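You operate a simulated robot arm through the tools that you are given. There is no shell and no other tool.

Carry out the task below with a simulated robot arm. There is one attempt and no reset: what you move stays moved.

JOB
Dab the grey pad on the tin, wipe the grease mark off the bench and put the pad back.
Fine: shut the drawer. What is to be rubbed or washed off counts as gone when no trace of it is left.

Only the result counts: the job must be done as asked and must still hold three seconds after the hand-in. Knocking over, shifting, dropping, spilling or breaking anything else fails it.

ROBOT AND FRAMES
A 7-joint arm with a three-finger gripper, fixed in place. Base frame: the origin is at the foot of the arm, x ahead of it, y to its left, z up; the work surface is at about z = 0.75. Lengths are in m, angles in degrees, forces in N, time in s.
Its first joint turns from -166.0 to 166.0 degrees. Payload 2.69 kg.
Tool frame: the origin (TCP) lies between the finger pads and is the grasp point; the fingertips stand 0.03 m ahead of it; z points along the fingers, y is the line along which they close. Largest opening 0.128 m; the body of the gripper starts 0.117 m behind the TCP.
Orientation is that of the tool frame in the base frame, as [roll, pitch, yaw] about the fixed x, y, z axes, in that order (R = Rz(yaw) Ry(pitch) Rx(roll)). With the fingers straight down and closing along the base's y, the tool's x points along the base's -x, its y along +y and its z along -z.

CONTROLS
- The arm moves only by the tool move_arm. Its argument "increments" is text: rows parted by semicolons, each of 7 numbers parted by spaces: the shift along the tool's x, y, z in units of 200 mm (1.0 is 200 mm), then the turn, a rotation vector about the tool's x, y, z in units of 120 degrees (1.0 is 120 degrees), then the opening, from 0 (shut) to 1 (fully open). In form: tx ty tz ax ay az fingers; .... A call has 1 to 20 rows; each row is the pose to reach, as a shift and turn from the pose commanded when the call began, along the tool's axes at that moment. A call with a number of a shift or a turn outside -1 to 1 is refused whole. Each row takes 0.2 s and may step no farther than 0.05 m and 8.6 degrees from the row before; otherwise, or with a gripper value out of range, the whole call is refused. Where a pose cannot be reached the arm comes as near as it can. A force on the tool above 40 N (or 10 N above the force at the start of the call, whichever is more), or a blocked arm, ends the call early, and 0.2 s more pass. The fingers move at their own pace and stop on an object; they squeeze with about 30 N. The grip force told is the motor's: it shows also when the fingers shut on nothing. Time passes only in rows, and 0.2 s behind the last, so rows that repeat a pose let the fingers close. It gives the time, the measured TCP pose, the force on the tool (base axes), the opening and the grip force at its end, in the units of the frame above (readings bear some noise), with the torque about the TCP (base axes, N m) and any sound that the robot's microphone picked up, and new pictures: "show" is both (left out), scene, wrist or none.
- Cameras (640 x 400 px; columns grow to the right, rows downward): "scene" is fixed at [0.4019, -0.6508, 1.337]; the picture's right is [0.95, -0.31, 0.00], its down [-0.20, -0.60, -0.77] and it looks along [0.24, 0.73, -0.63] (base axes); focal length 300 px, centre (320, 200). "wrist" rides on the gripper at [0.058, 0.054, -0.131] in the tool frame; the picture's right is [-0.68, 0.74, 0.00], its down [-0.62, -0.56, -0.55] and it looks along [-0.40, -0.37, 0.84] (tool axes); focal length 234 px, centre (320, 200). There is no depth. A picture from a camera that has moved, and an enlarged one, comes with that camera's place and axes in the base frame and with its lens.
- slide_trunk(by): slides the trunk up (or, below 0, down) by that many m; the arm rides with it, the base frame stays. It gives what a move gives, with no picture.
- inspect(camera, box): a new picture of the part [left, top, right, bottom] of that camera's present view, enlarged. No time passes.
- hand_in(): hands the job in; it is judged then, once.

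Nothing tells you positions but the pictures and the camera data. Unless the task says otherwise, let go and move clear before handing in.

The tools are called after "Emit:" as name(argument=value, ...) on one line, values as JSON. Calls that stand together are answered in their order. move_arm: Moves the arm, as the interface text tells. Its arguments: {"type":"object","properties":{"increments":{"type":"string"},"show":{"type":"string","enum":["both","scene","wrist","none"]}},"required":["increments"]} The other tools are called the same way: slide_trunk (by) slides the trunk up or down; inspect (camera, box) takes an enlarged picture of a part of a camera's view; hand_in () hands the job in.

At the start:

```text
time: 0.0
position: [0.7783, 0.2061, 1.0541]
ee_rot: [-179.9, 0.0, 179.9]
force: [-0.5, -1.1, 0.3]
wrist_torque: [0.02, 0.01, 0.01]
gripper_width: 0.1279
finger_force: 0.1
trunk travel left (down, up): [-0.15, 0.2]
```

scene: 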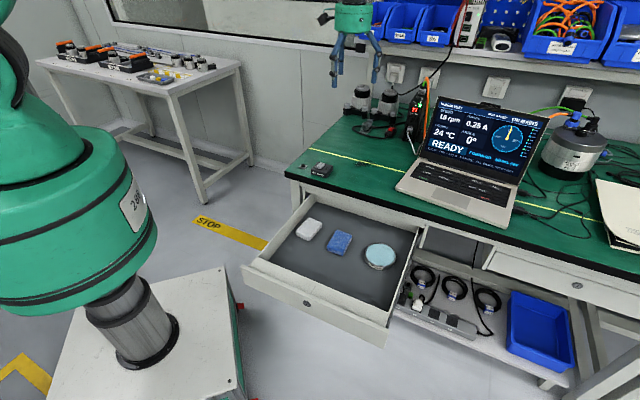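
wrist: 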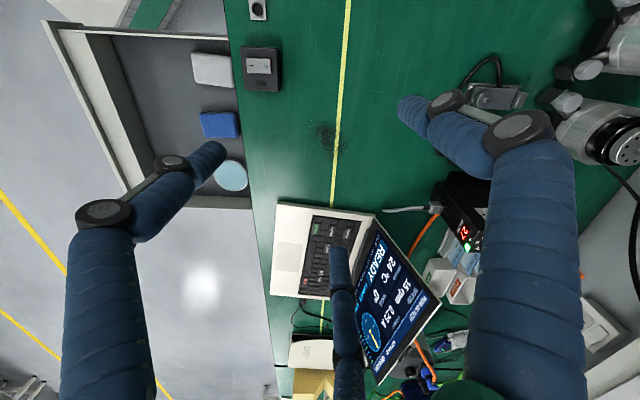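

I see an open drawer with a whitish-grey pad, a blue pad and a round tin, and a dark smudge on the green bench. I'll look closer at these before moving.

Emit:
inspect(camera="scene", box=[230, 140, 430, 350])

Emit:
inspect(camera="wrist", box=[160, 20, 360, 220])

Emit:
inspect(camera="scene", box=[280, 100, 440, 200])

```text
1.90 times, centred on (330, 245) of scene
camera zoom: at [0.4019, -0.6508, 1.337], right [0.95, -0.31, 0.0], down [-0.2, -0.6, -0.77], along [0.24, 0.73, -0.63], focal length 572 px, centre (301, 114)
```

zoom: 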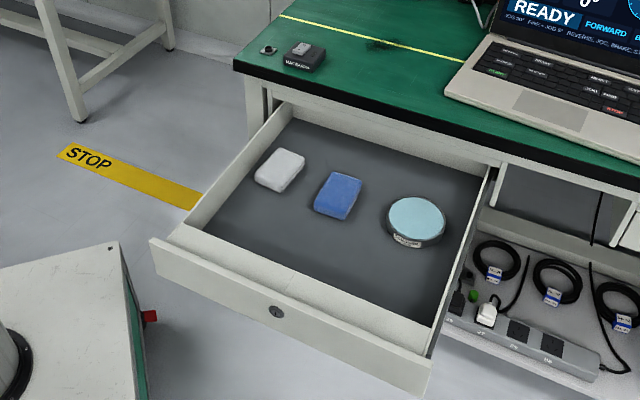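

```text
2.00 times, centred on (260, 120) of wrist
camera zoom: at [0.7199, 0.26, 1.1844], right [0.68, 0.74, 0.0], down [0.62, -0.56, 0.55], along [0.4, -0.37, -0.84], focal length 468 px, centre (440, 360)
```

zoom: 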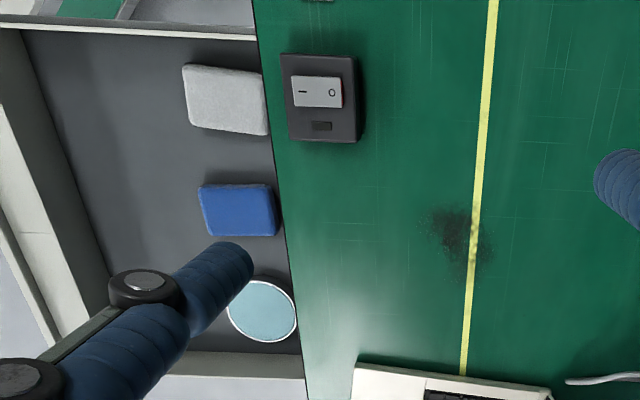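

```text
4.00 times, centred on (360, 150) of scene
camera zoom: at [0.4019, -0.6508, 1.337], right [0.95, -0.31, 0.0], down [-0.2, -0.6, -0.77], along [0.24, 0.73, -0.63], focal length 1200 px, centre (160, 400)
```

zoom: 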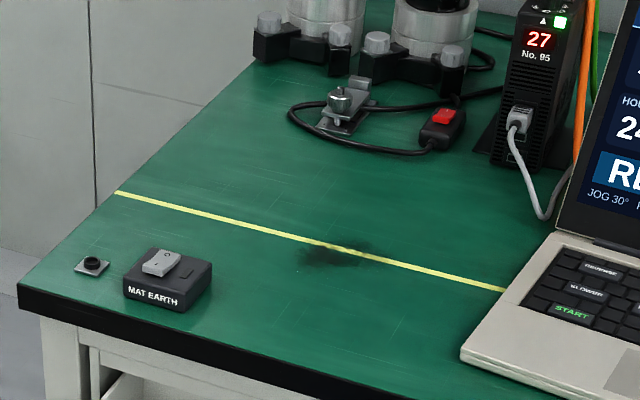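

The open drawer holds a grey-white pad at about (0.59, 0.06, top z≈0.606), a blue pad and a tin with a teal top at about (0.77, -0.12, top z≈0.606). The smudge is on the bench at about (0.84, 0.18), and the bench edge runs at about -45° in the base frame. Next I'll turn the tool 45° so the fingers close along the bench edge, and hover over the grey pad for a better look.

Emit:
move_arm(increments="0.154 -0.12 0.05 0 0 -0.0625 1; 0.308 -0.24 0.1 0 0 -0.125 1; 0.4625 -0.36 0.15 0 0 -0.1875 1; 0.617 -0.48 0.2 0 0 -0.25 1; 0.771 -0.6 0.25 0 0 -0.3125 1; 0.925 -0.72 0.3 0 0 -0.375 1")

```text
time: 1.4
position: [0.5921, 0.0616, 0.992]
ee_rot: [-180.0, 0.0, -134.9]
force: [0.2, 0.2, 1.5]
wrist_torque: [-0.02, 0.02, -0.01]
gripper_width: 0.1279
finger_force: 0.1
trunk travel left (down, up): [-0.15, 0.2]
camera wrist: at [0.5134, 0.0589, 1.1239], right [-0.05, 1.0, 0.0], down [0.84, 0.04, 0.55], along [0.55, 0.02, -0.84], focal length 234 px, centre (320, 200)
```

scene: 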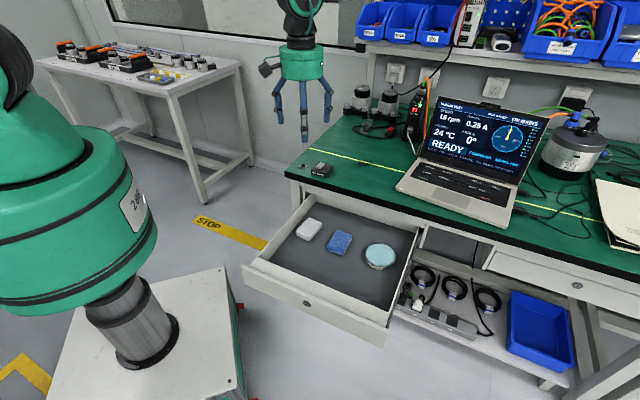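
wrist: 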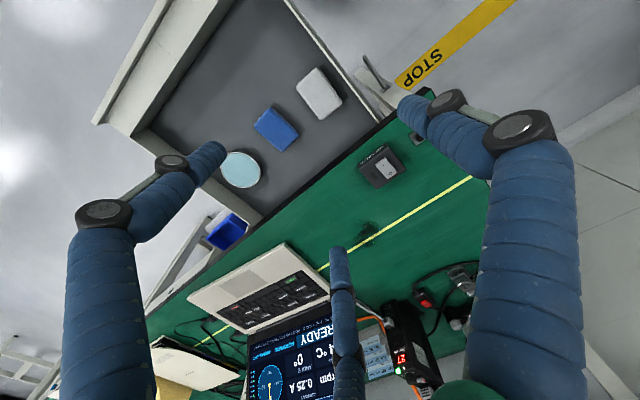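

The hand looks like it has three visible fingers in the wrist view, so I'll look closer before relying on how it closes. I'll also zoom in on the pads and the drawer.

Emit:
inspect(camera="scene", box=[240, 0, 360, 130])

Emit:
inspect(camera="wrist", box=[200, 40, 400, 240])

Emit:
inspect(camera="scene", box=[285, 205, 405, 280])

```text
3.08 times, centred on (300, 65) of scene
camera zoom: at [0.4019, -0.6508, 1.337], right [0.95, -0.31, 0.0], down [-0.2, -0.6, -0.77], along [0.24, 0.73, -0.63], focal length 923 px, centre (382, 615)
```

zoom: 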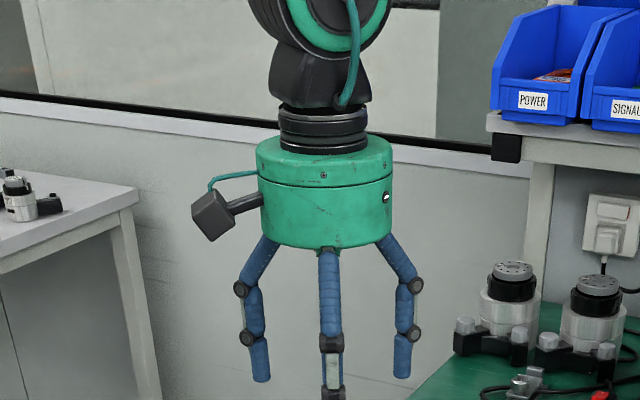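

```text
2.00 times, centred on (300, 140) of wrist
camera zoom: at [0.5134, 0.0589, 1.1239], right [-0.05, 1.0, 0.0], down [0.84, 0.04, 0.55], along [0.55, 0.02, -0.84], focal length 468 px, centre (360, 320)
```

zoom: 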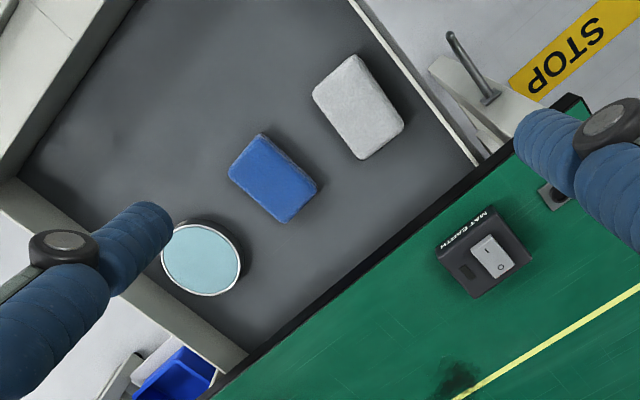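

```text
5.33 times, centred on (345, 242) of scene
camera zoom: at [0.4019, -0.6508, 1.337], right [0.95, -0.31, 0.0], down [-0.2, -0.6, -0.77], along [0.24, 0.73, -0.63], focal length 1600 px, centre (187, -27)
```

zoom: 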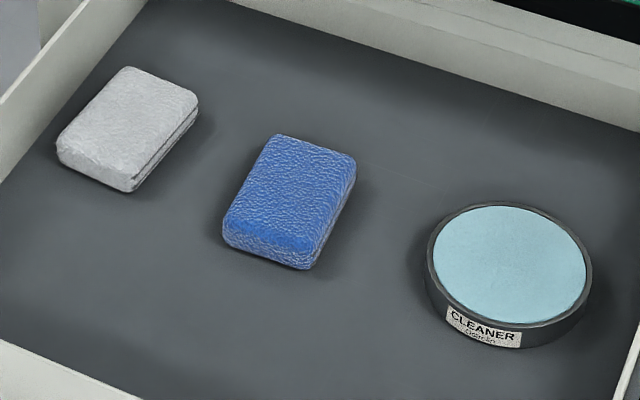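

The drawer holds a grey pad of about 0.08 × 0.055 × 0.02 at (0.594, 0.060), with its long axis at about 41°, plus the blue pad and a tin labelled CLEANER. I'll close the fingers partway in free air to see how they really move.

Emit:
move_arm(increments="0 0 0 0 0 0 0.4; 0 0 0 0 0 0 0.4; 0 0 0 0 0 0 0.4")

```text
time: 2.2
position: [0.5927, 0.0625, 0.994]
ee_rot: [179.9, 0.0, -134.9]
force: [0.1, -0.3, 0.1]
wrist_torque: [0.0, -0.01, 0.01]
gripper_width: 0.0513
finger_force: 0.0
trunk travel left (down, up): [-0.15, 0.2]
camera wrist: at [0.5134, 0.059, 1.1239], right [-0.04, 1.0, 0.0], down [0.84, 0.04, 0.55], along [0.55, 0.02, -0.84], focal length 234 px, centre (320, 200)
```

scene: 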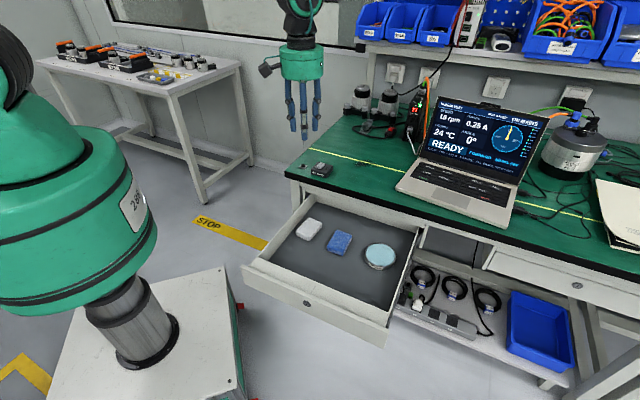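
wrist: 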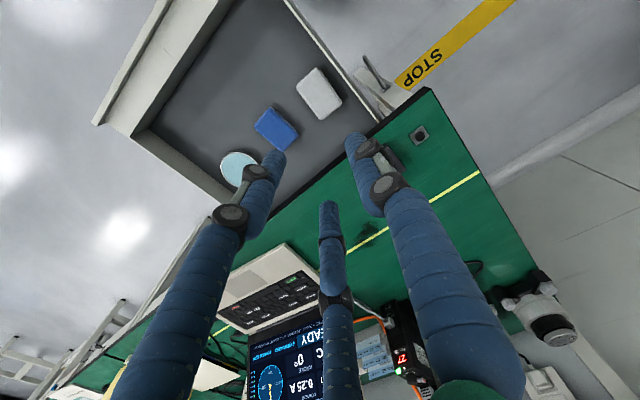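

The three fingers close centrically, with radius equal to half the opening. The pad is close to the drawer's left wall, so I need precise numbers; I'll go lower, open the fingers and look again.

Emit:
move_arm(increments="0.043 -0.025 0.193 0 0 0 1; 0.086 -0.05 0.386 0 0 0 1; 0.129 -0.075 0.579 0 0 0 1; 0.172 -0.1 0.772 0 0 0 1; 0.215 -0.125 0.965 0 0 0 1")

Emit:
inspect(camera="wrist", box=[220, 40, 420, 165])

```text
time: 3.4
position: [0.5791, 0.013, 0.8006]
ee_rot: [-179.9, 0.1, -134.9]
force: [0.0, 0.4, 0.9]
wrist_torque: [-0.03, -0.01, -0.02]
gripper_width: 0.1277
finger_force: 0.1
trunk travel left (down, up): [-0.15, 0.2]
camera wrist: at [0.5009, 0.0102, 0.932], right [-0.04, 1.0, 0.0], down [0.83, 0.04, 0.55], along [0.55, 0.02, -0.84], focal length 234 px, centre (320, 200)
```

scene: 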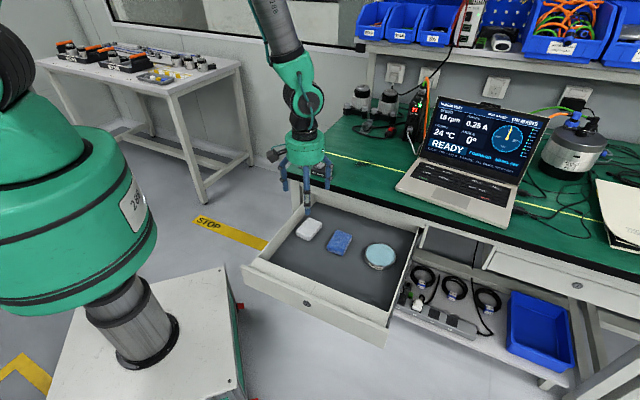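
wrist: 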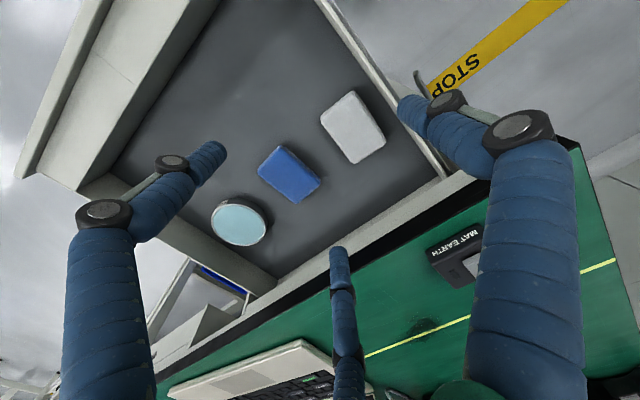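

```text
3.20 times, centred on (320, 102) of wrist
camera zoom: at [0.5009, 0.0102, 0.932], right [-0.04, 1.0, 0.0], down [0.83, 0.04, 0.55], along [0.55, 0.02, -0.84], focal length 749 px, centre (320, 512)
```

zoom: 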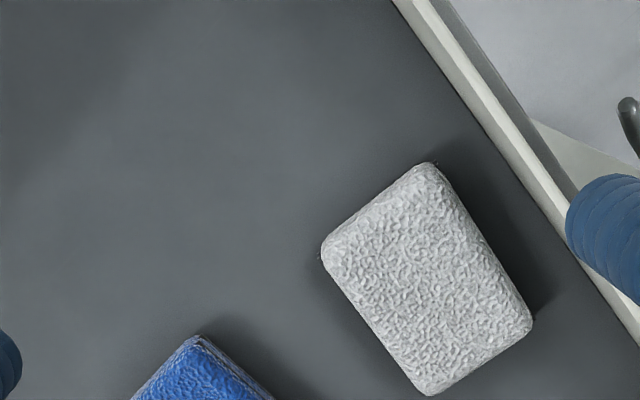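

The pad centre is at about (0.5945, 0.0615), with its long axis at about 40.5°. I'll zoom in on the gap between the pad and the left wall.

Emit:
inspect(camera="wrist", box=[310, 50, 410, 130])

Emit:
inspect(camera="scene", box=[230, 180, 350, 280])

```text
5.00 times, centred on (360, 90) of wrist
camera zoom: at [0.5009, 0.0102, 0.932], right [-0.04, 1.0, 0.0], down [0.83, 0.04, 0.55], along [0.55, 0.02, -0.84], focal length 1171 px, centre (120, 750)
```

zoom: 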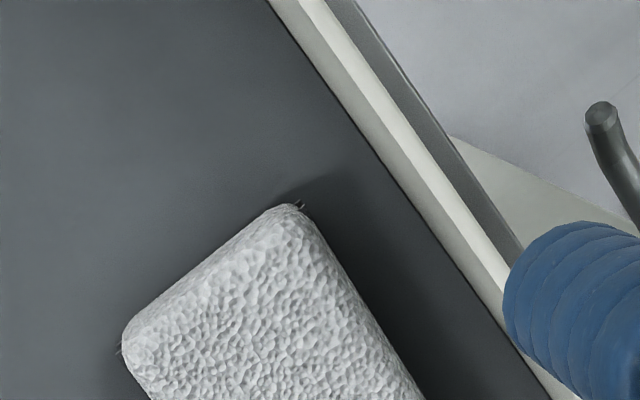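

```text
4.00 times, centred on (290, 230) of scene
camera zoom: at [0.4019, -0.6508, 1.337], right [0.95, -0.31, 0.0], down [-0.2, -0.6, -0.77], along [0.24, 0.73, -0.63], focal length 1200 px, centre (440, 80)
```

zoom: 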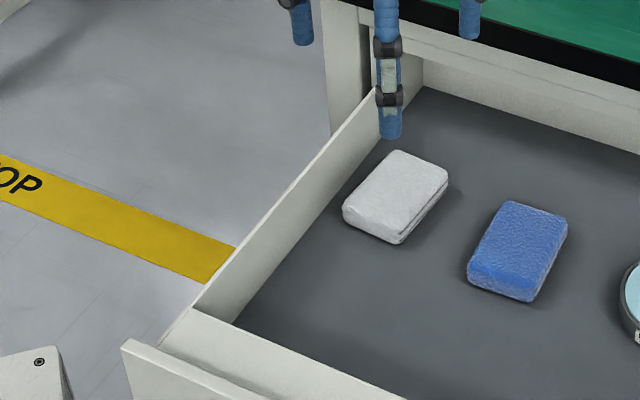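

The drawer's left inner wall is at e≈0.321 and the pad's near side at e≈0.35, which leaves a gap of about 29 mm, enough for one finger. I'll move over the pad at z=0.72 with the tool turned to match it and the opening at 0.68, then check.

Emit:
move_arm(increments="-0.072 0.022 0.133 0 0 0.0125 0.8; -0.144 0.044 0.267 0 0 0.025 0.68; -0.216 0.066 0.4 0 0 0.0375 0.68; -0.216 0.066 0.4 0 0 0.0375 0.68")

Emit:
inspect(camera="wrist", box=[220, 60, 440, 220])

Emit:
inspect(camera="scene", box=[250, 170, 370, 260])

```text
time: 4.4
position: [0.601, 0.053, 0.7198]
ee_rot: [-179.9, 0.0, -139.6]
force: [-1.1, -0.1, -0.7]
wrist_torque: [0.0, 0.06, 0.01]
gripper_width: 0.0871
finger_force: 0.0
trunk travel left (down, up): [-0.15, 0.2]
camera wrist: at [0.523, 0.0569, 0.8506], right [0.04, 1.0, 0.0], down [0.84, -0.03, 0.55], along [0.55, -0.02, -0.84], focal length 234 px, centre (320, 200)
```

scene: 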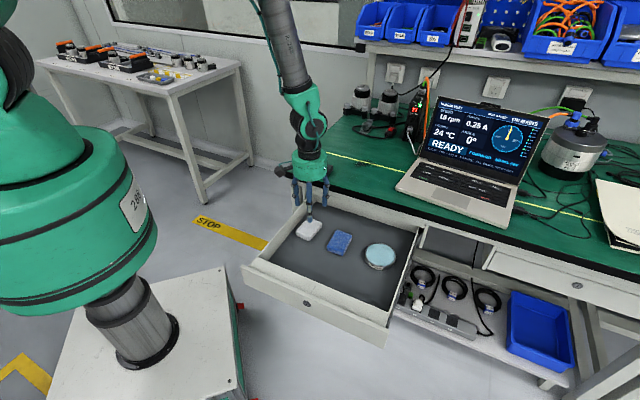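
wrist: 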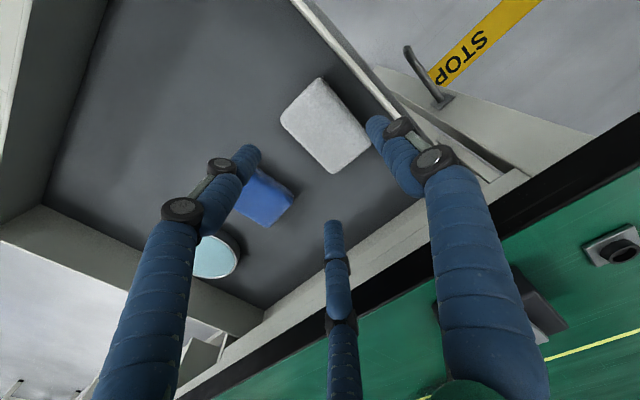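

```text
2.50 times, centred on (330, 140) of wrist
camera zoom: at [0.523, 0.0569, 0.8506], right [0.04, 1.0, 0.0], down [0.84, -0.03, 0.55], along [0.55, -0.02, -0.84], focal length 585 px, centre (295, 350)
```

zoom: 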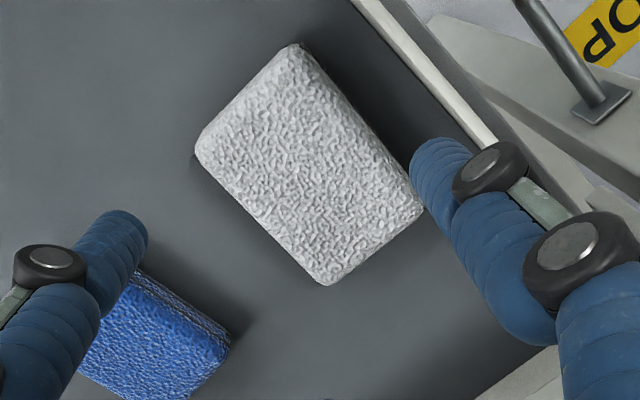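

```text
4.44 times, centred on (310, 215) of scene
camera zoom: at [0.4019, -0.6508, 1.337], right [0.95, -0.31, 0.0], down [-0.2, -0.6, -0.77], along [0.24, 0.73, -0.63], focal length 1334 px, centre (364, 133)
```

zoom: 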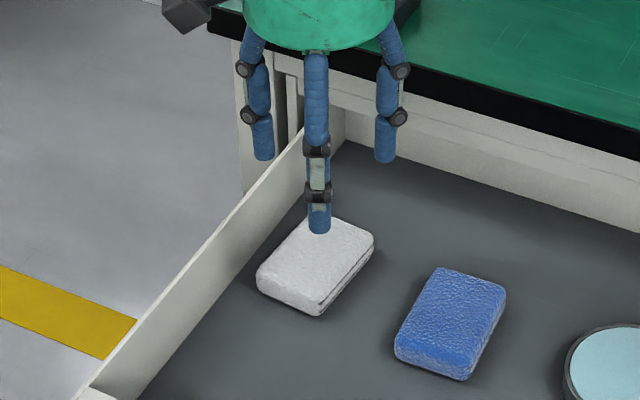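

The measurements agree: pad centre about (0.597, 0.0615), and the finger clears both pad and wall. I'll lower to z≈0.623 with small steps at the end.

Emit:
move_arm(increments="0 0 0.15 0 0 0 0.68; 0 0 0.3 0 0 0 0.68; 0 0 0.4 0 0 0 0.68; 0 0 0.45 0 0 0 0.68; 0 0 0.485 0 0 0 0.68")

Emit:
inspect(camera="scene", box=[250, 170, 370, 260])

Emit:
inspect(camera="wrist", box=[220, 60, 440, 220])

```text
time: 5.5
position: [0.6118, 0.0544, 0.638]
ee_rot: [-179.3, 0.8, -139.5]
force: [1.6, -1.9, 56.0]
wrist_torque: [-0.82, -0.49, 0.09]
gripper_width: 0.0957
finger_force: 29.4
trunk travel left (down, up): [-0.15, 0.2]
stopped in row 5: the force on the tool passed its limit at 56 N (the readings are from after the stop); the commanded pose is now the measured one
camera wrist: at [0.5304, 0.0572, 0.7669], right [0.04, 1.0, 0.0], down [0.83, -0.03, 0.56], along [0.56, -0.02, -0.83], focal length 234 px, centre (320, 200)
```

scene: 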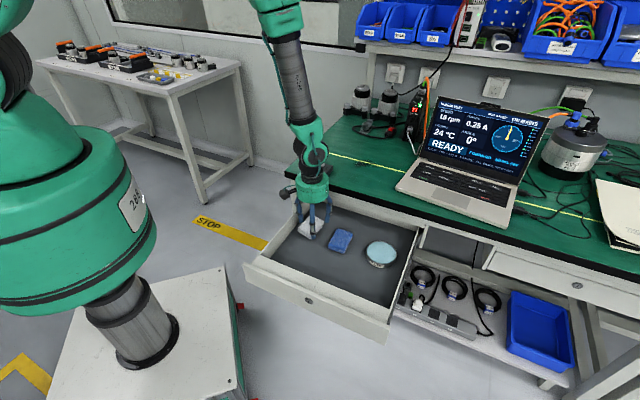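
wrist: 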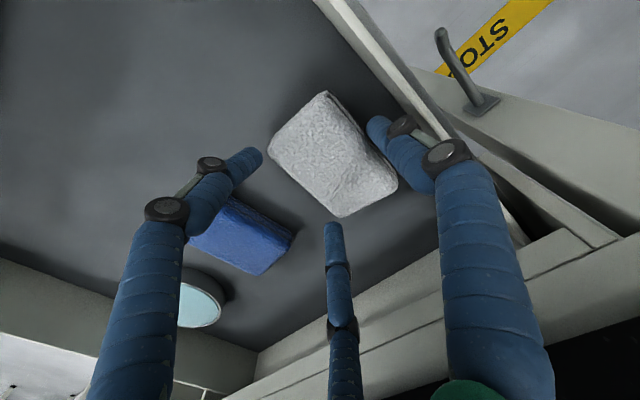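

```text
4.44 times, centred on (310, 215) of scene
camera zoom: at [0.4019, -0.6508, 1.337], right [0.95, -0.31, 0.0], down [-0.2, -0.6, -0.77], along [0.24, 0.73, -0.63], focal length 1334 px, centre (364, 133)
```

zoom: 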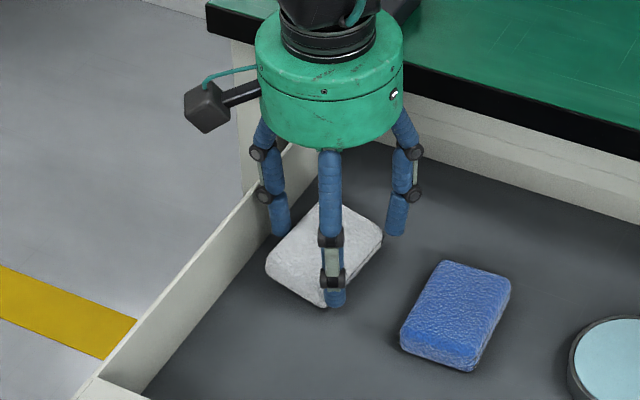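

```text
2.50 times, centred on (330, 140) of wrist
camera zoom: at [0.5304, 0.0572, 0.7669], right [0.04, 1.0, 0.0], down [0.83, -0.03, 0.56], along [0.56, -0.02, -0.83], focal length 585 px, centre (295, 350)
```

zoom: 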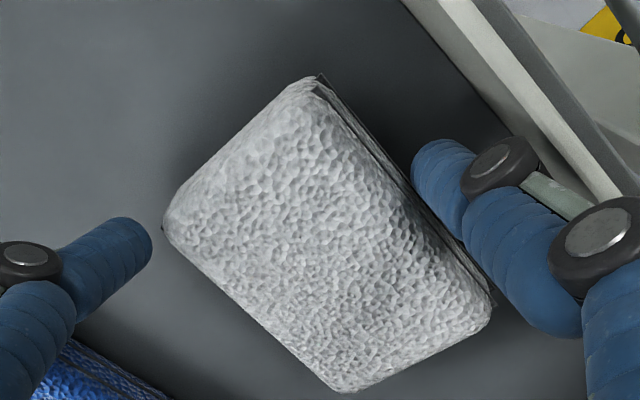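

The tool stopped on contact. The hand really does have three fingers, and the near one landed on the pad's corner. The tip height then (≈0.608) matches the pad top, and the drawer may have slid slightly. I'll lift straight up, open wider and re-measure.

Emit:
move_arm(increments="0 0 -0.1 0 0 0 0.74; 0 0 -0.25 0 0 0 0.82; 0 0 -0.42 0 0 0 0.82; 0 0 -0.42 0 0 0 0.82")

Emit:
inspect(camera="scene", box=[230, 170, 400, 300])

Emit:
inspect(camera="wrist", box=[220, 50, 440, 200])

```text
time: 6.5
position: [0.6048, 0.0523, 0.7167]
ee_rot: [-179.8, 0.3, -139.4]
force: [0.2, 0.2, 0.2]
wrist_torque: [-0.03, -0.01, -0.01]
gripper_width: 0.1051
finger_force: 0.1
trunk travel left (down, up): [-0.15, 0.2]
camera wrist: at [0.5251, 0.0565, 0.8467], right [0.04, 1.0, 0.0], down [0.83, -0.03, 0.55], along [0.55, -0.02, -0.83], focal length 234 px, centre (320, 200)
```

scene: 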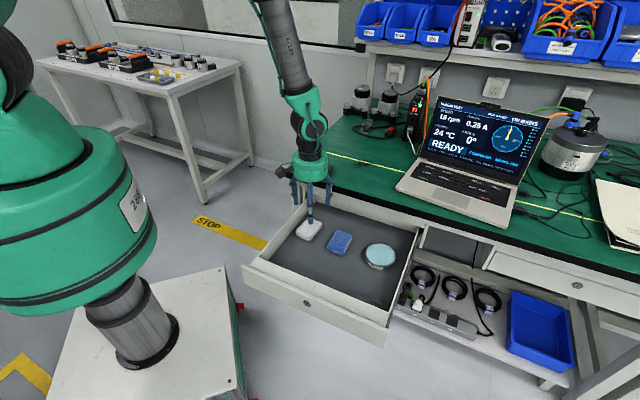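
wrist: 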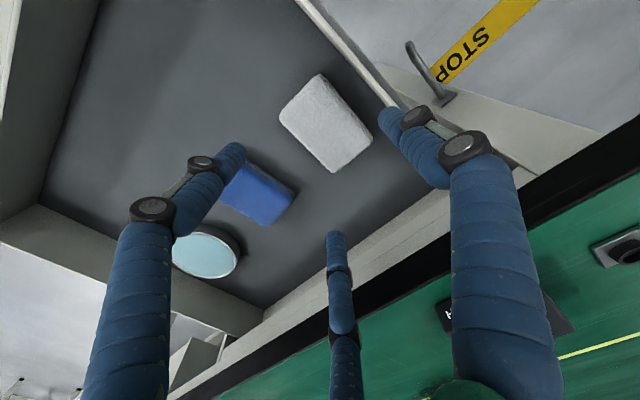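

```text
3.08 times, centred on (315, 235) of scene
camera zoom: at [0.4019, -0.6508, 1.337], right [0.95, -0.31, 0.0], down [-0.2, -0.6, -0.77], along [0.24, 0.73, -0.63], focal length 923 px, centre (335, 92)
```

zoom: 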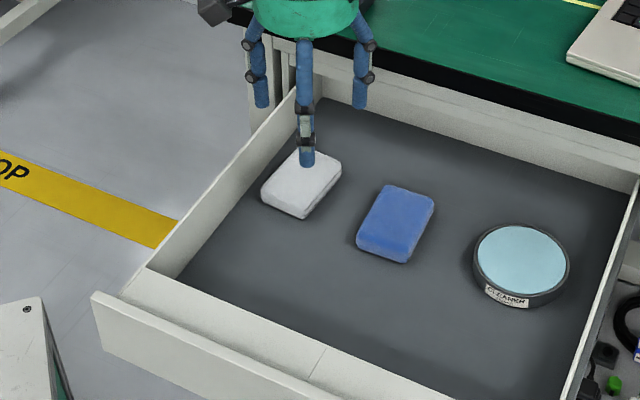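

```text
2.67 times, centred on (330, 125) of wrist
camera zoom: at [0.5251, 0.0565, 0.8467], right [0.04, 1.0, 0.0], down [0.83, -0.03, 0.55], along [0.55, -0.02, -0.83], focal length 624 px, centre (293, 400)
```

zoom: 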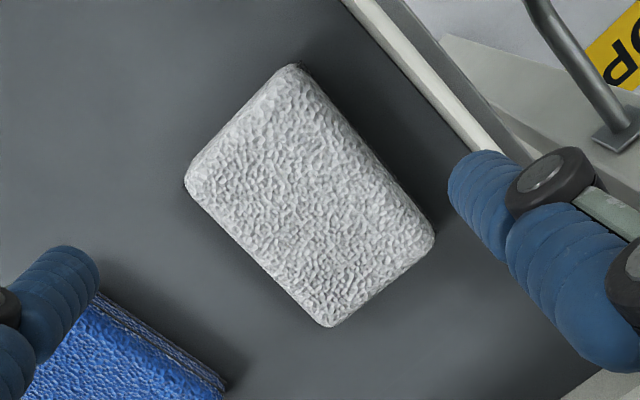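

The pad is flat again at centre (0.596, 0.0615). I'll shift the hand about 5.5 mm away from the wall, keep an opening of about 0.103, and lower in fine steps so all three fingers go around the pad.

Emit:
move_arm(increments="0 -0.0275 0.1 0 0 0 0.805; 0 -0.0275 0.25 0 0 0 0.805; 0 -0.0275 0.34 0 0 0 0.805; 0 -0.0275 0.38 0 0 0 0.805; 0 -0.0275 0.41 0 0 0 0.805; 0 -0.0275 0.435 0 0 0 0.805; 0 -0.0275 0.455 0 0 0 0.805")

Emit:
inspect(camera="scene", box=[250, 170, 370, 260])

Emit:
inspect(camera="wrist", box=[220, 60, 440, 240])

```text
time: 8.1
position: [0.6081, 0.0493, 0.6263]
ee_rot: [-179.8, 0.4, -139.5]
force: [0.1, -0.4, 1.3]
wrist_torque: [-0.01, 0.01, -0.01]
gripper_width: 0.1028
finger_force: 0.0
trunk travel left (down, up): [-0.15, 0.2]
camera wrist: at [0.5296, 0.053, 0.7554], right [0.04, 1.0, 0.0], down [0.83, -0.03, 0.55], along [0.55, -0.02, -0.83], focal length 234 px, centre (320, 200)
```

scene: 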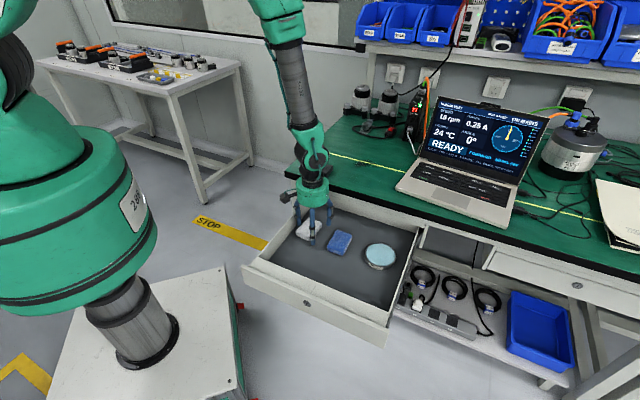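
wrist: 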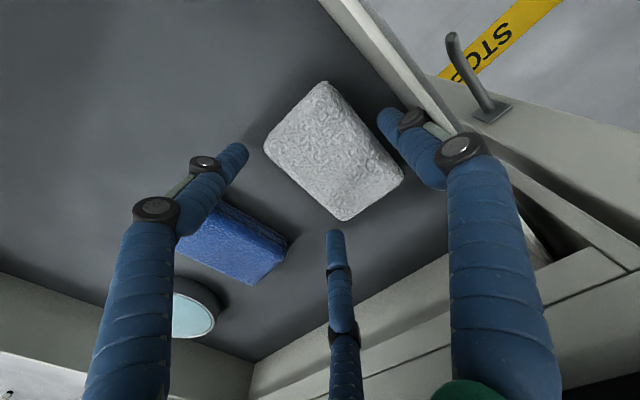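

```text
4.44 times, centred on (310, 215) of scene
camera zoom: at [0.4019, -0.6508, 1.337], right [0.95, -0.31, 0.0], down [-0.2, -0.6, -0.77], along [0.24, 0.73, -0.63], focal length 1334 px, centre (364, 133)
```

zoom: 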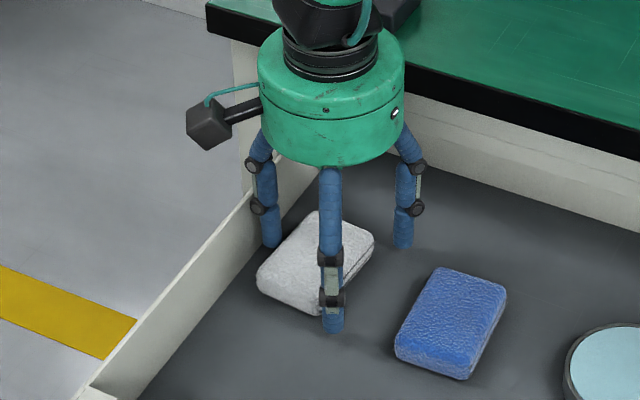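

```text
2.22 times, centred on (330, 150) of wrist
camera zoom: at [0.5296, 0.053, 0.7554], right [0.04, 1.0, 0.0], down [0.83, -0.03, 0.55], along [0.55, -0.02, -0.83], focal length 520 px, centre (298, 311)
```

zoom: 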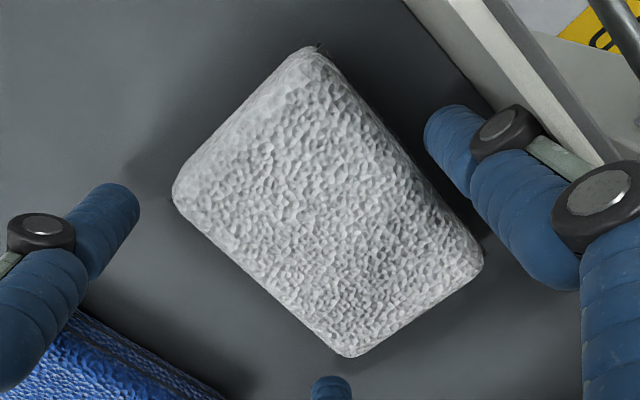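

No contact so far, and all three fingers are around the pad. I'll go 4 mm lower and close.

Emit:
move_arm(increments="0 0 0.01 0 0 0 0.805; 0 0 0.02 0 0 0 0.805; 0 0 0.02 0 0 0 0.7; 0 0 0.02 0 0 0 0.6; 0 0 0.02 0 0 0 0.5; 0 0 0.02 0 0 0 0.3; 0 0 0.02 0 0 0 0.3")

Emit:
inspect(camera="scene", box=[250, 170, 370, 260])

Emit:
inspect(camera="wrist", box=[220, 60, 440, 240])

```text
time: 9.7
position: [0.6095, 0.0493, 0.6206]
ee_rot: [-179.8, 0.4, -139.5]
force: [-1.7, -0.4, 5.2]
wrist_torque: [0.2, 0.22, 0.19]
gripper_width: 0.0832
finger_force: 30.0
trunk travel left (down, up): [-0.15, 0.2]
camera wrist: at [0.5294, 0.0529, 0.7512], right [0.04, 1.0, 0.0], down [0.83, -0.03, 0.55], along [0.55, -0.02, -0.83], focal length 234 px, centre (320, 200)
```

scene: 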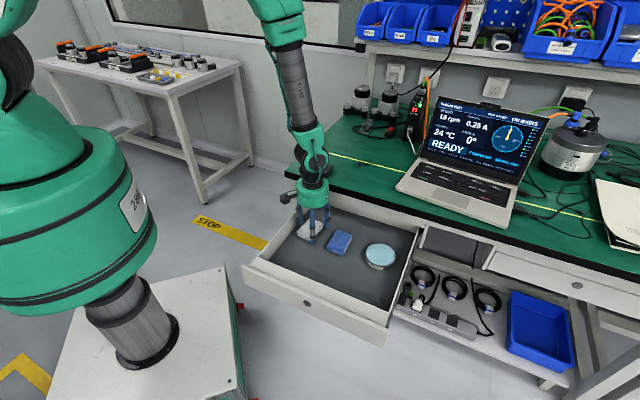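
wrist: 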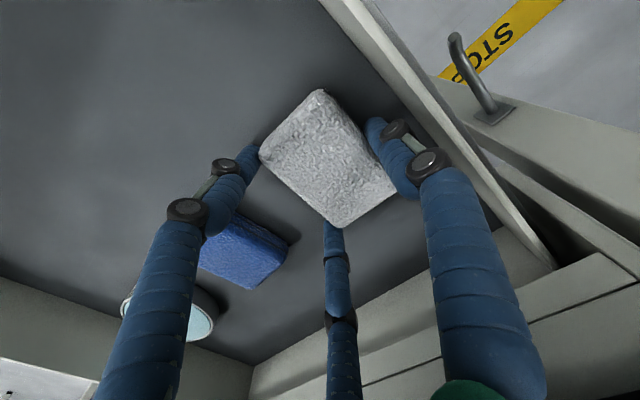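

```text
4.44 times, centred on (310, 215) of scene
camera zoom: at [0.4019, -0.6508, 1.337], right [0.95, -0.31, 0.0], down [-0.2, -0.6, -0.77], along [0.24, 0.73, -0.63], focal length 1334 px, centre (364, 133)
```

zoom: 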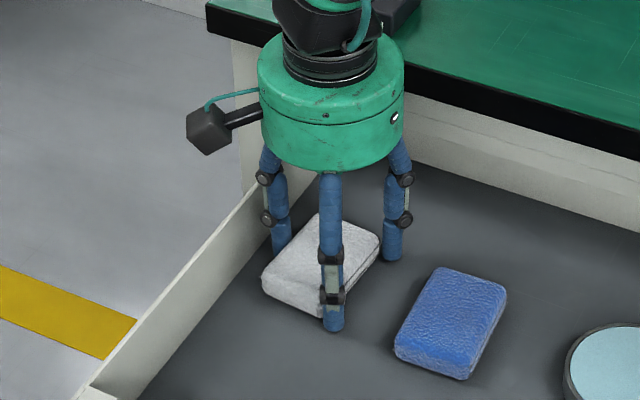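

```text
2.22 times, centred on (330, 150) of wrist
camera zoom: at [0.5294, 0.0529, 0.7512], right [0.04, 1.0, 0.0], down [0.83, -0.03, 0.55], along [0.55, -0.02, -0.83], focal length 520 px, centre (298, 311)
```

zoom: 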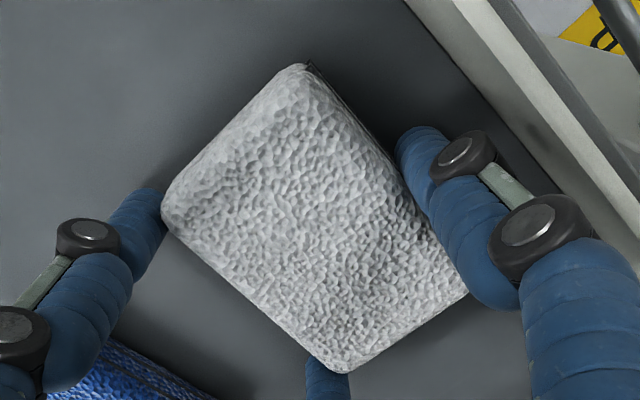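

The pad is gripped at an opening of 0.083 with 30 N. I'll lift it to z≈0.72 and check the hold.

Emit:
move_arm(increments="0 0 -0.05 0 0 0 0.3; 0 0 -0.15 0 0 0 0.3; 0 0 -0.3 0 0 0 0.3; 0 0 -0.5 0 0 0 0.3; 0 0 -0.5 0 0 0 0.3")

Emit:
inspect(camera="scene", box=[250, 140, 430, 280])

Emit:
inspect(camera="wrist", box=[180, 60, 420, 260])

```text
time: 10.9
position: [0.6083, 0.0497, 0.7224]
ee_rot: [-179.9, 0.3, -139.5]
force: [-0.1, 1.0, 0.1]
wrist_torque: [-0.03, 0.02, 0.01]
gripper_width: 0.0828
finger_force: 29.9
trunk travel left (down, up): [-0.15, 0.2]
camera wrist: at [0.529, 0.0527, 0.8516], right [0.04, 1.0, 0.0], down [0.83, -0.03, 0.55], along [0.55, -0.02, -0.83], focal length 234 px, centre (320, 200)
```

scene: 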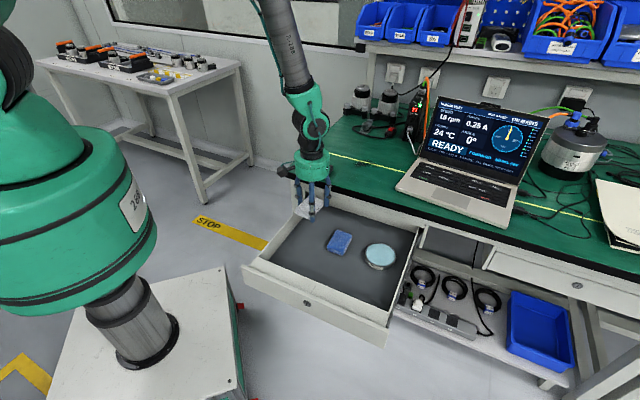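
wrist: 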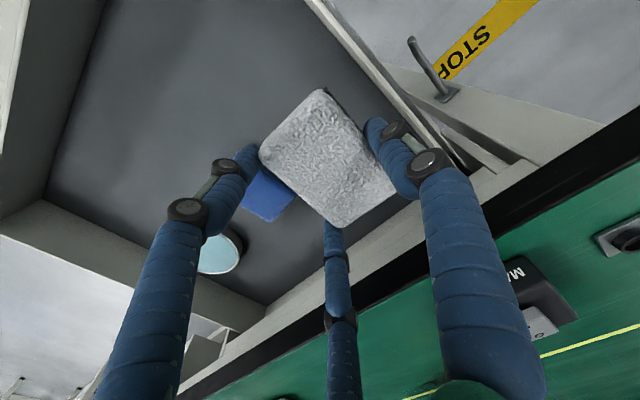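

```text
2.86 times, centred on (340, 210) of scene
camera zoom: at [0.4019, -0.6508, 1.337], right [0.95, -0.31, 0.0], down [-0.2, -0.6, -0.77], along [0.24, 0.73, -0.63], focal length 857 px, centre (263, 171)
```

zoom: 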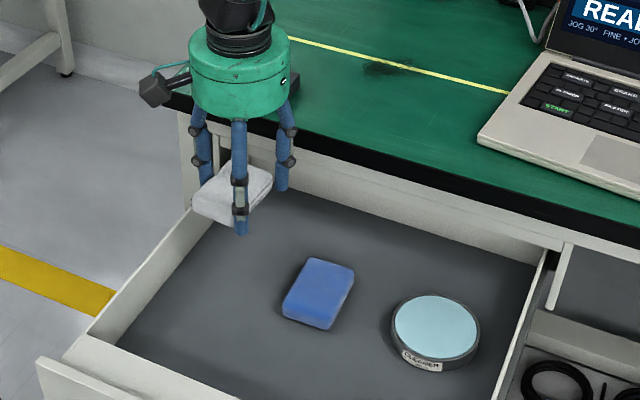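

```text
2.00 times, centred on (300, 160) of wrist
camera zoom: at [0.529, 0.0527, 0.8516], right [0.04, 1.0, 0.0], down [0.83, -0.03, 0.55], along [0.55, -0.02, -0.83], focal length 468 px, centre (360, 280)
```

zoom: 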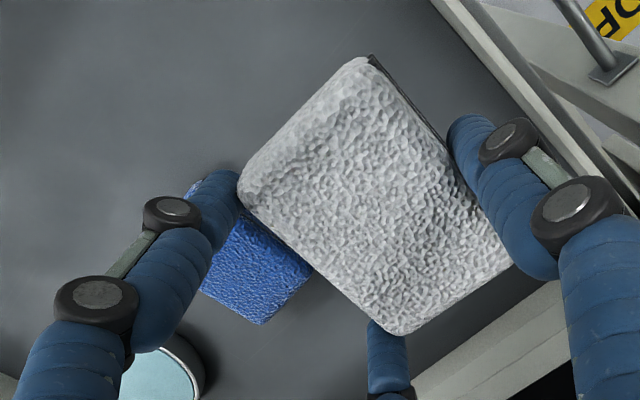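

The pad is held. I need to know how far its bottom sticks out past the fingertips, so I'll zoom in.

Emit:
inspect(camera="scene", box=[285, 165, 345, 230])

```text
6.15 times, centred on (315, 198) of scene
camera zoom: at [0.4019, -0.6508, 1.337], right [0.95, -0.31, 0.0], down [-0.2, -0.6, -0.77], along [0.24, 0.73, -0.63], focal length 1846 px, centre (351, 215)
```

zoom: 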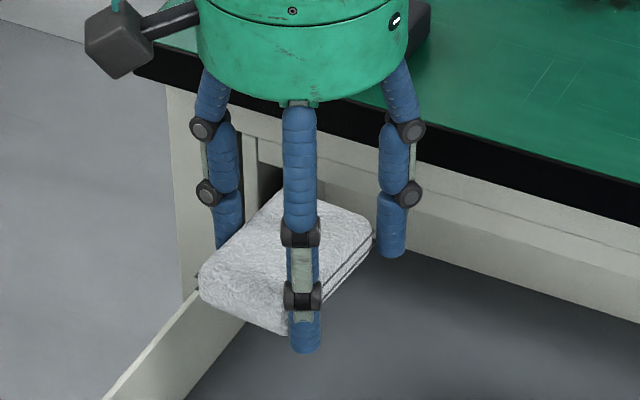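

The pad's bottom sticks out only about 2–3 mm past the fingertips, which is too little for dabbing and wiping. I'll set the pad down where it was, open, and probe the drawer floor height before gripping it higher.

Emit:
move_arm(increments="0 0 0.2 0 0 0 0.3; 0 0 0.38 0 0 0 0.3; 0 0 0.45 0 0 0 0.3; 0 0 0.48 0 0 0 0.3; 0 0 0.495 0 0 0 0.3; 0 0 0.495 0 0 0 0.3", show="none")

```text
time: 12.3
position: [0.6096, 0.049, 0.623]
ee_rot: [-179.7, 0.2, -139.4]
force: [-1.9, 3.3, 9.3]
wrist_torque: [0.17, -0.28, 0.11]
gripper_width: 0.0726
finger_force: 29.8
trunk travel left (down, up): [-0.15, 0.2]
```

The opening dropped to 0.0726, so the pad shifted in the grip when it touched the floor. I'll look before doing anything else.

Emit:
inspect(camera="scene", box=[275, 190, 345, 250])

Emit:
inspect(camera="wrist", box=[220, 60, 440, 240])

```text
6.67 times, centred on (310, 220) of scene
camera zoom: at [0.4019, -0.6508, 1.337], right [0.95, -0.31, 0.0], down [-0.2, -0.6, -0.77], along [0.24, 0.73, -0.63], focal length 2000 px, centre (387, 67)
```

zoom: 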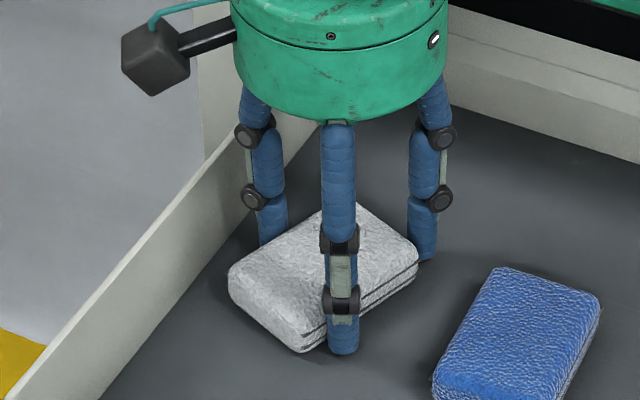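

```text
2.22 times, centred on (330, 150) of wrist
camera zoom: at [0.5303, 0.0525, 0.7533], right [0.04, 1.0, 0.0], down [0.83, -0.03, 0.55], along [0.55, -0.02, -0.83], focal length 520 px, centre (298, 311)
```

zoom: 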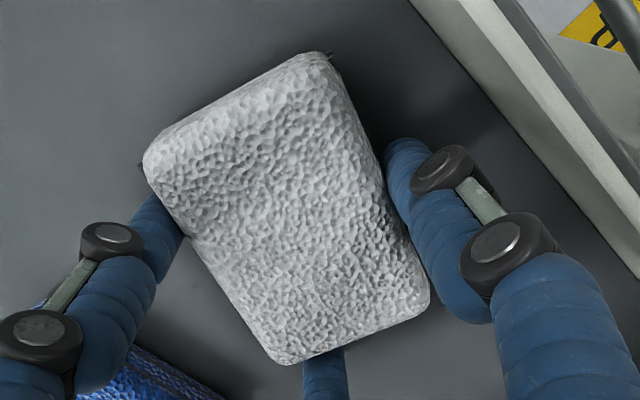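

The pad turned in the grip because this hand's paired fingers only caught its corners. A better hold is a pinch across the pad's width with two fingers and the third beyond its end. I'll open here, lift and re-measure.

Emit:
move_arm(increments="0 0 0 0 0 0 0.6; 0 0 -0.01 0 0 0 0.7; 0 0 -0.02 0 0 0 0.8; 0 0 -0.02 0 0 0 0.8; 0 0 -0.1 0 0 0 0.8; 0 0 -0.25 0 0 0 0.8; 0 0 -0.45 0 0 0 0.8; 0 0 -0.55 0 0 0 0.8")

Emit:
inspect(camera="wrist", box=[220, 50, 440, 200])

Emit:
inspect(camera="scene", box=[270, 190, 370, 260])

```text
time: 14.1
position: [0.6084, 0.0502, 0.7309]
ee_rot: [-179.8, 0.3, -139.5]
force: [-0.1, 0.6, 0.9]
wrist_torque: [0.0, -0.03, 0.01]
gripper_width: 0.1026
finger_force: 0.0
trunk travel left (down, up): [-0.15, 0.2]
camera wrist: at [0.5283, 0.053, 0.8625], right [0.04, 1.0, 0.0], down [0.83, -0.03, 0.55], along [0.55, -0.02, -0.83], focal length 234 px, centre (320, 200)
```

scene: 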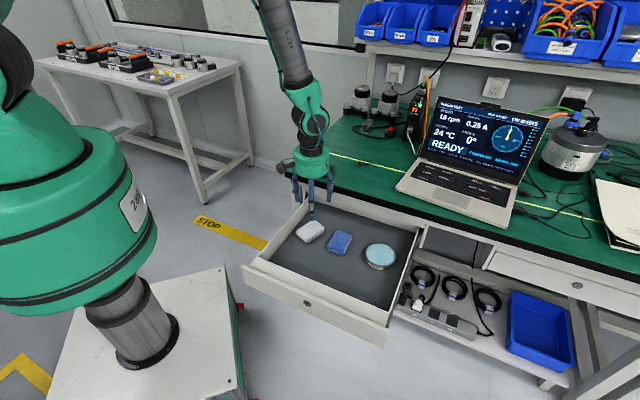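
wrist: 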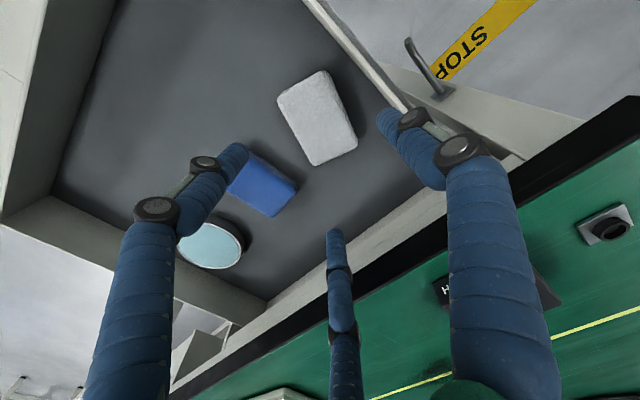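

```text
2.67 times, centred on (330, 125) of wrist
camera zoom: at [0.5283, 0.053, 0.8625], right [0.04, 1.0, 0.0], down [0.83, -0.03, 0.55], along [0.55, -0.02, -0.83], focal length 624 px, centre (293, 400)
```

zoom: 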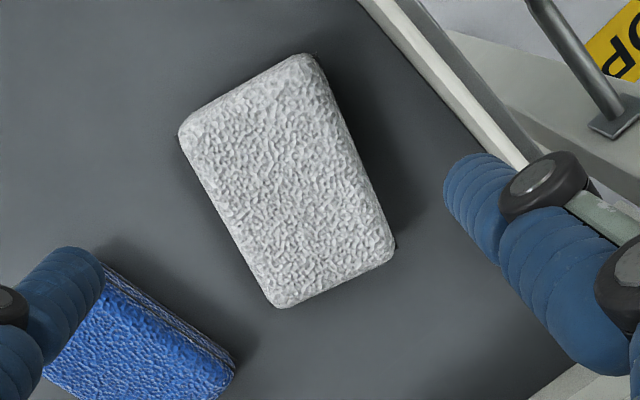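

```text
5.71 times, centred on (320, 225) of scene
camera zoom: at [0.4019, -0.6508, 1.337], right [0.95, -0.31, 0.0], down [-0.2, -0.6, -0.77], along [0.24, 0.73, -0.63], focal length 1715 px, centre (320, 57)
```

zoom: 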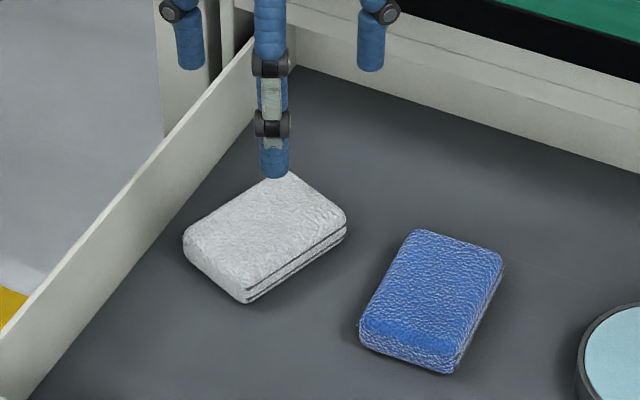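

The pad now lies at centre (0.597, 0.050) with its long axis at about 25.5°, farther from the wall. I'll turn the hand so one finger points along the pad's near end and the other two straddle its width, hovering first.

Emit:
move_arm(increments="0.023 0.0103 0 0 0 0.0625 0.8; 0.046 0.0207 0 0 0 0.125 0.8; 0.069 0.031 0 0 0 0.1875 0.75; 0.092 0.0413 0 0 0 0.25 0.7; 0.115 0.0517 0 0 0 0.3125 0.695; 0.138 0.062 0 0 0 0.375 0.695; 0.138 0.062 0 0 0 0.375 0.695")

Emit:
inspect(camera="wrist", box=[220, 50, 440, 250])

Emit:
inspect(camera="scene", box=[260, 170, 370, 260])

```text
time: 15.7
position: [0.5797, 0.0417, 0.7314]
ee_rot: [179.8, 0.3, 175.6]
force: [-0.9, -0.1, 0.3]
wrist_torque: [0.02, 0.01, -0.01]
gripper_width: 0.0888
finger_force: 0.0
trunk travel left (down, up): [-0.15, 0.2]
camera wrist: at [0.525, 0.0997, 0.8623], right [0.73, 0.68, 0.0], down [0.57, -0.61, 0.55], along [0.38, -0.4, -0.83], focal length 234 px, centre (320, 200)
```

scene: 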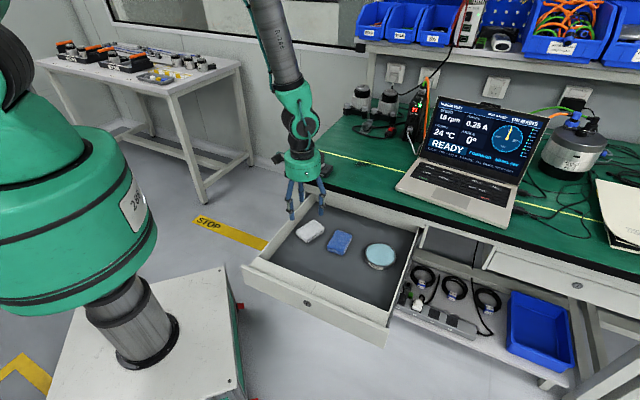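
wrist: 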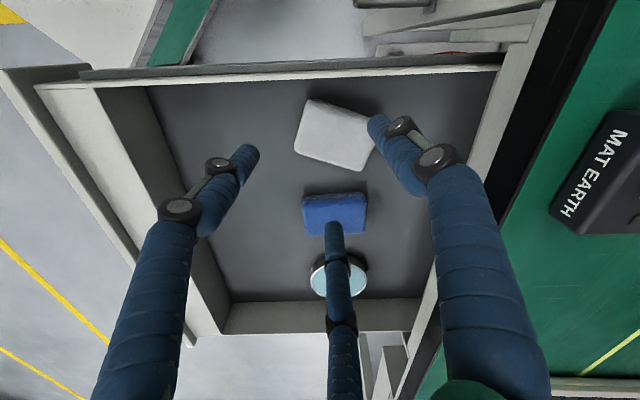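

```text
2.00 times, centred on (330, 150) of wrist
camera zoom: at [0.525, 0.0997, 0.8623], right [0.73, 0.68, 0.0], down [0.57, -0.61, 0.55], along [0.38, -0.4, -0.83], focal length 468 px, centre (300, 300)
```

zoom: 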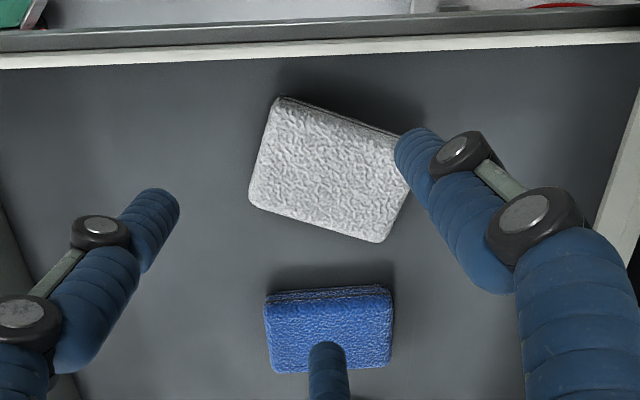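

```text
4.44 times, centred on (315, 215) of scene
camera zoom: at [0.4019, -0.6508, 1.337], right [0.95, -0.31, 0.0], down [-0.2, -0.6, -0.77], along [0.24, 0.73, -0.63], focal length 1334 px, centre (342, 133)
```

zoom: 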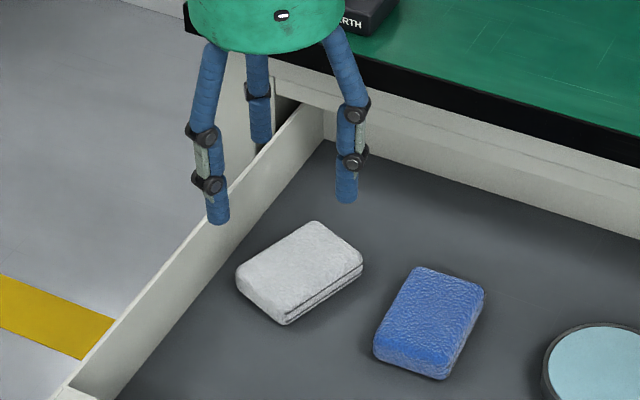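

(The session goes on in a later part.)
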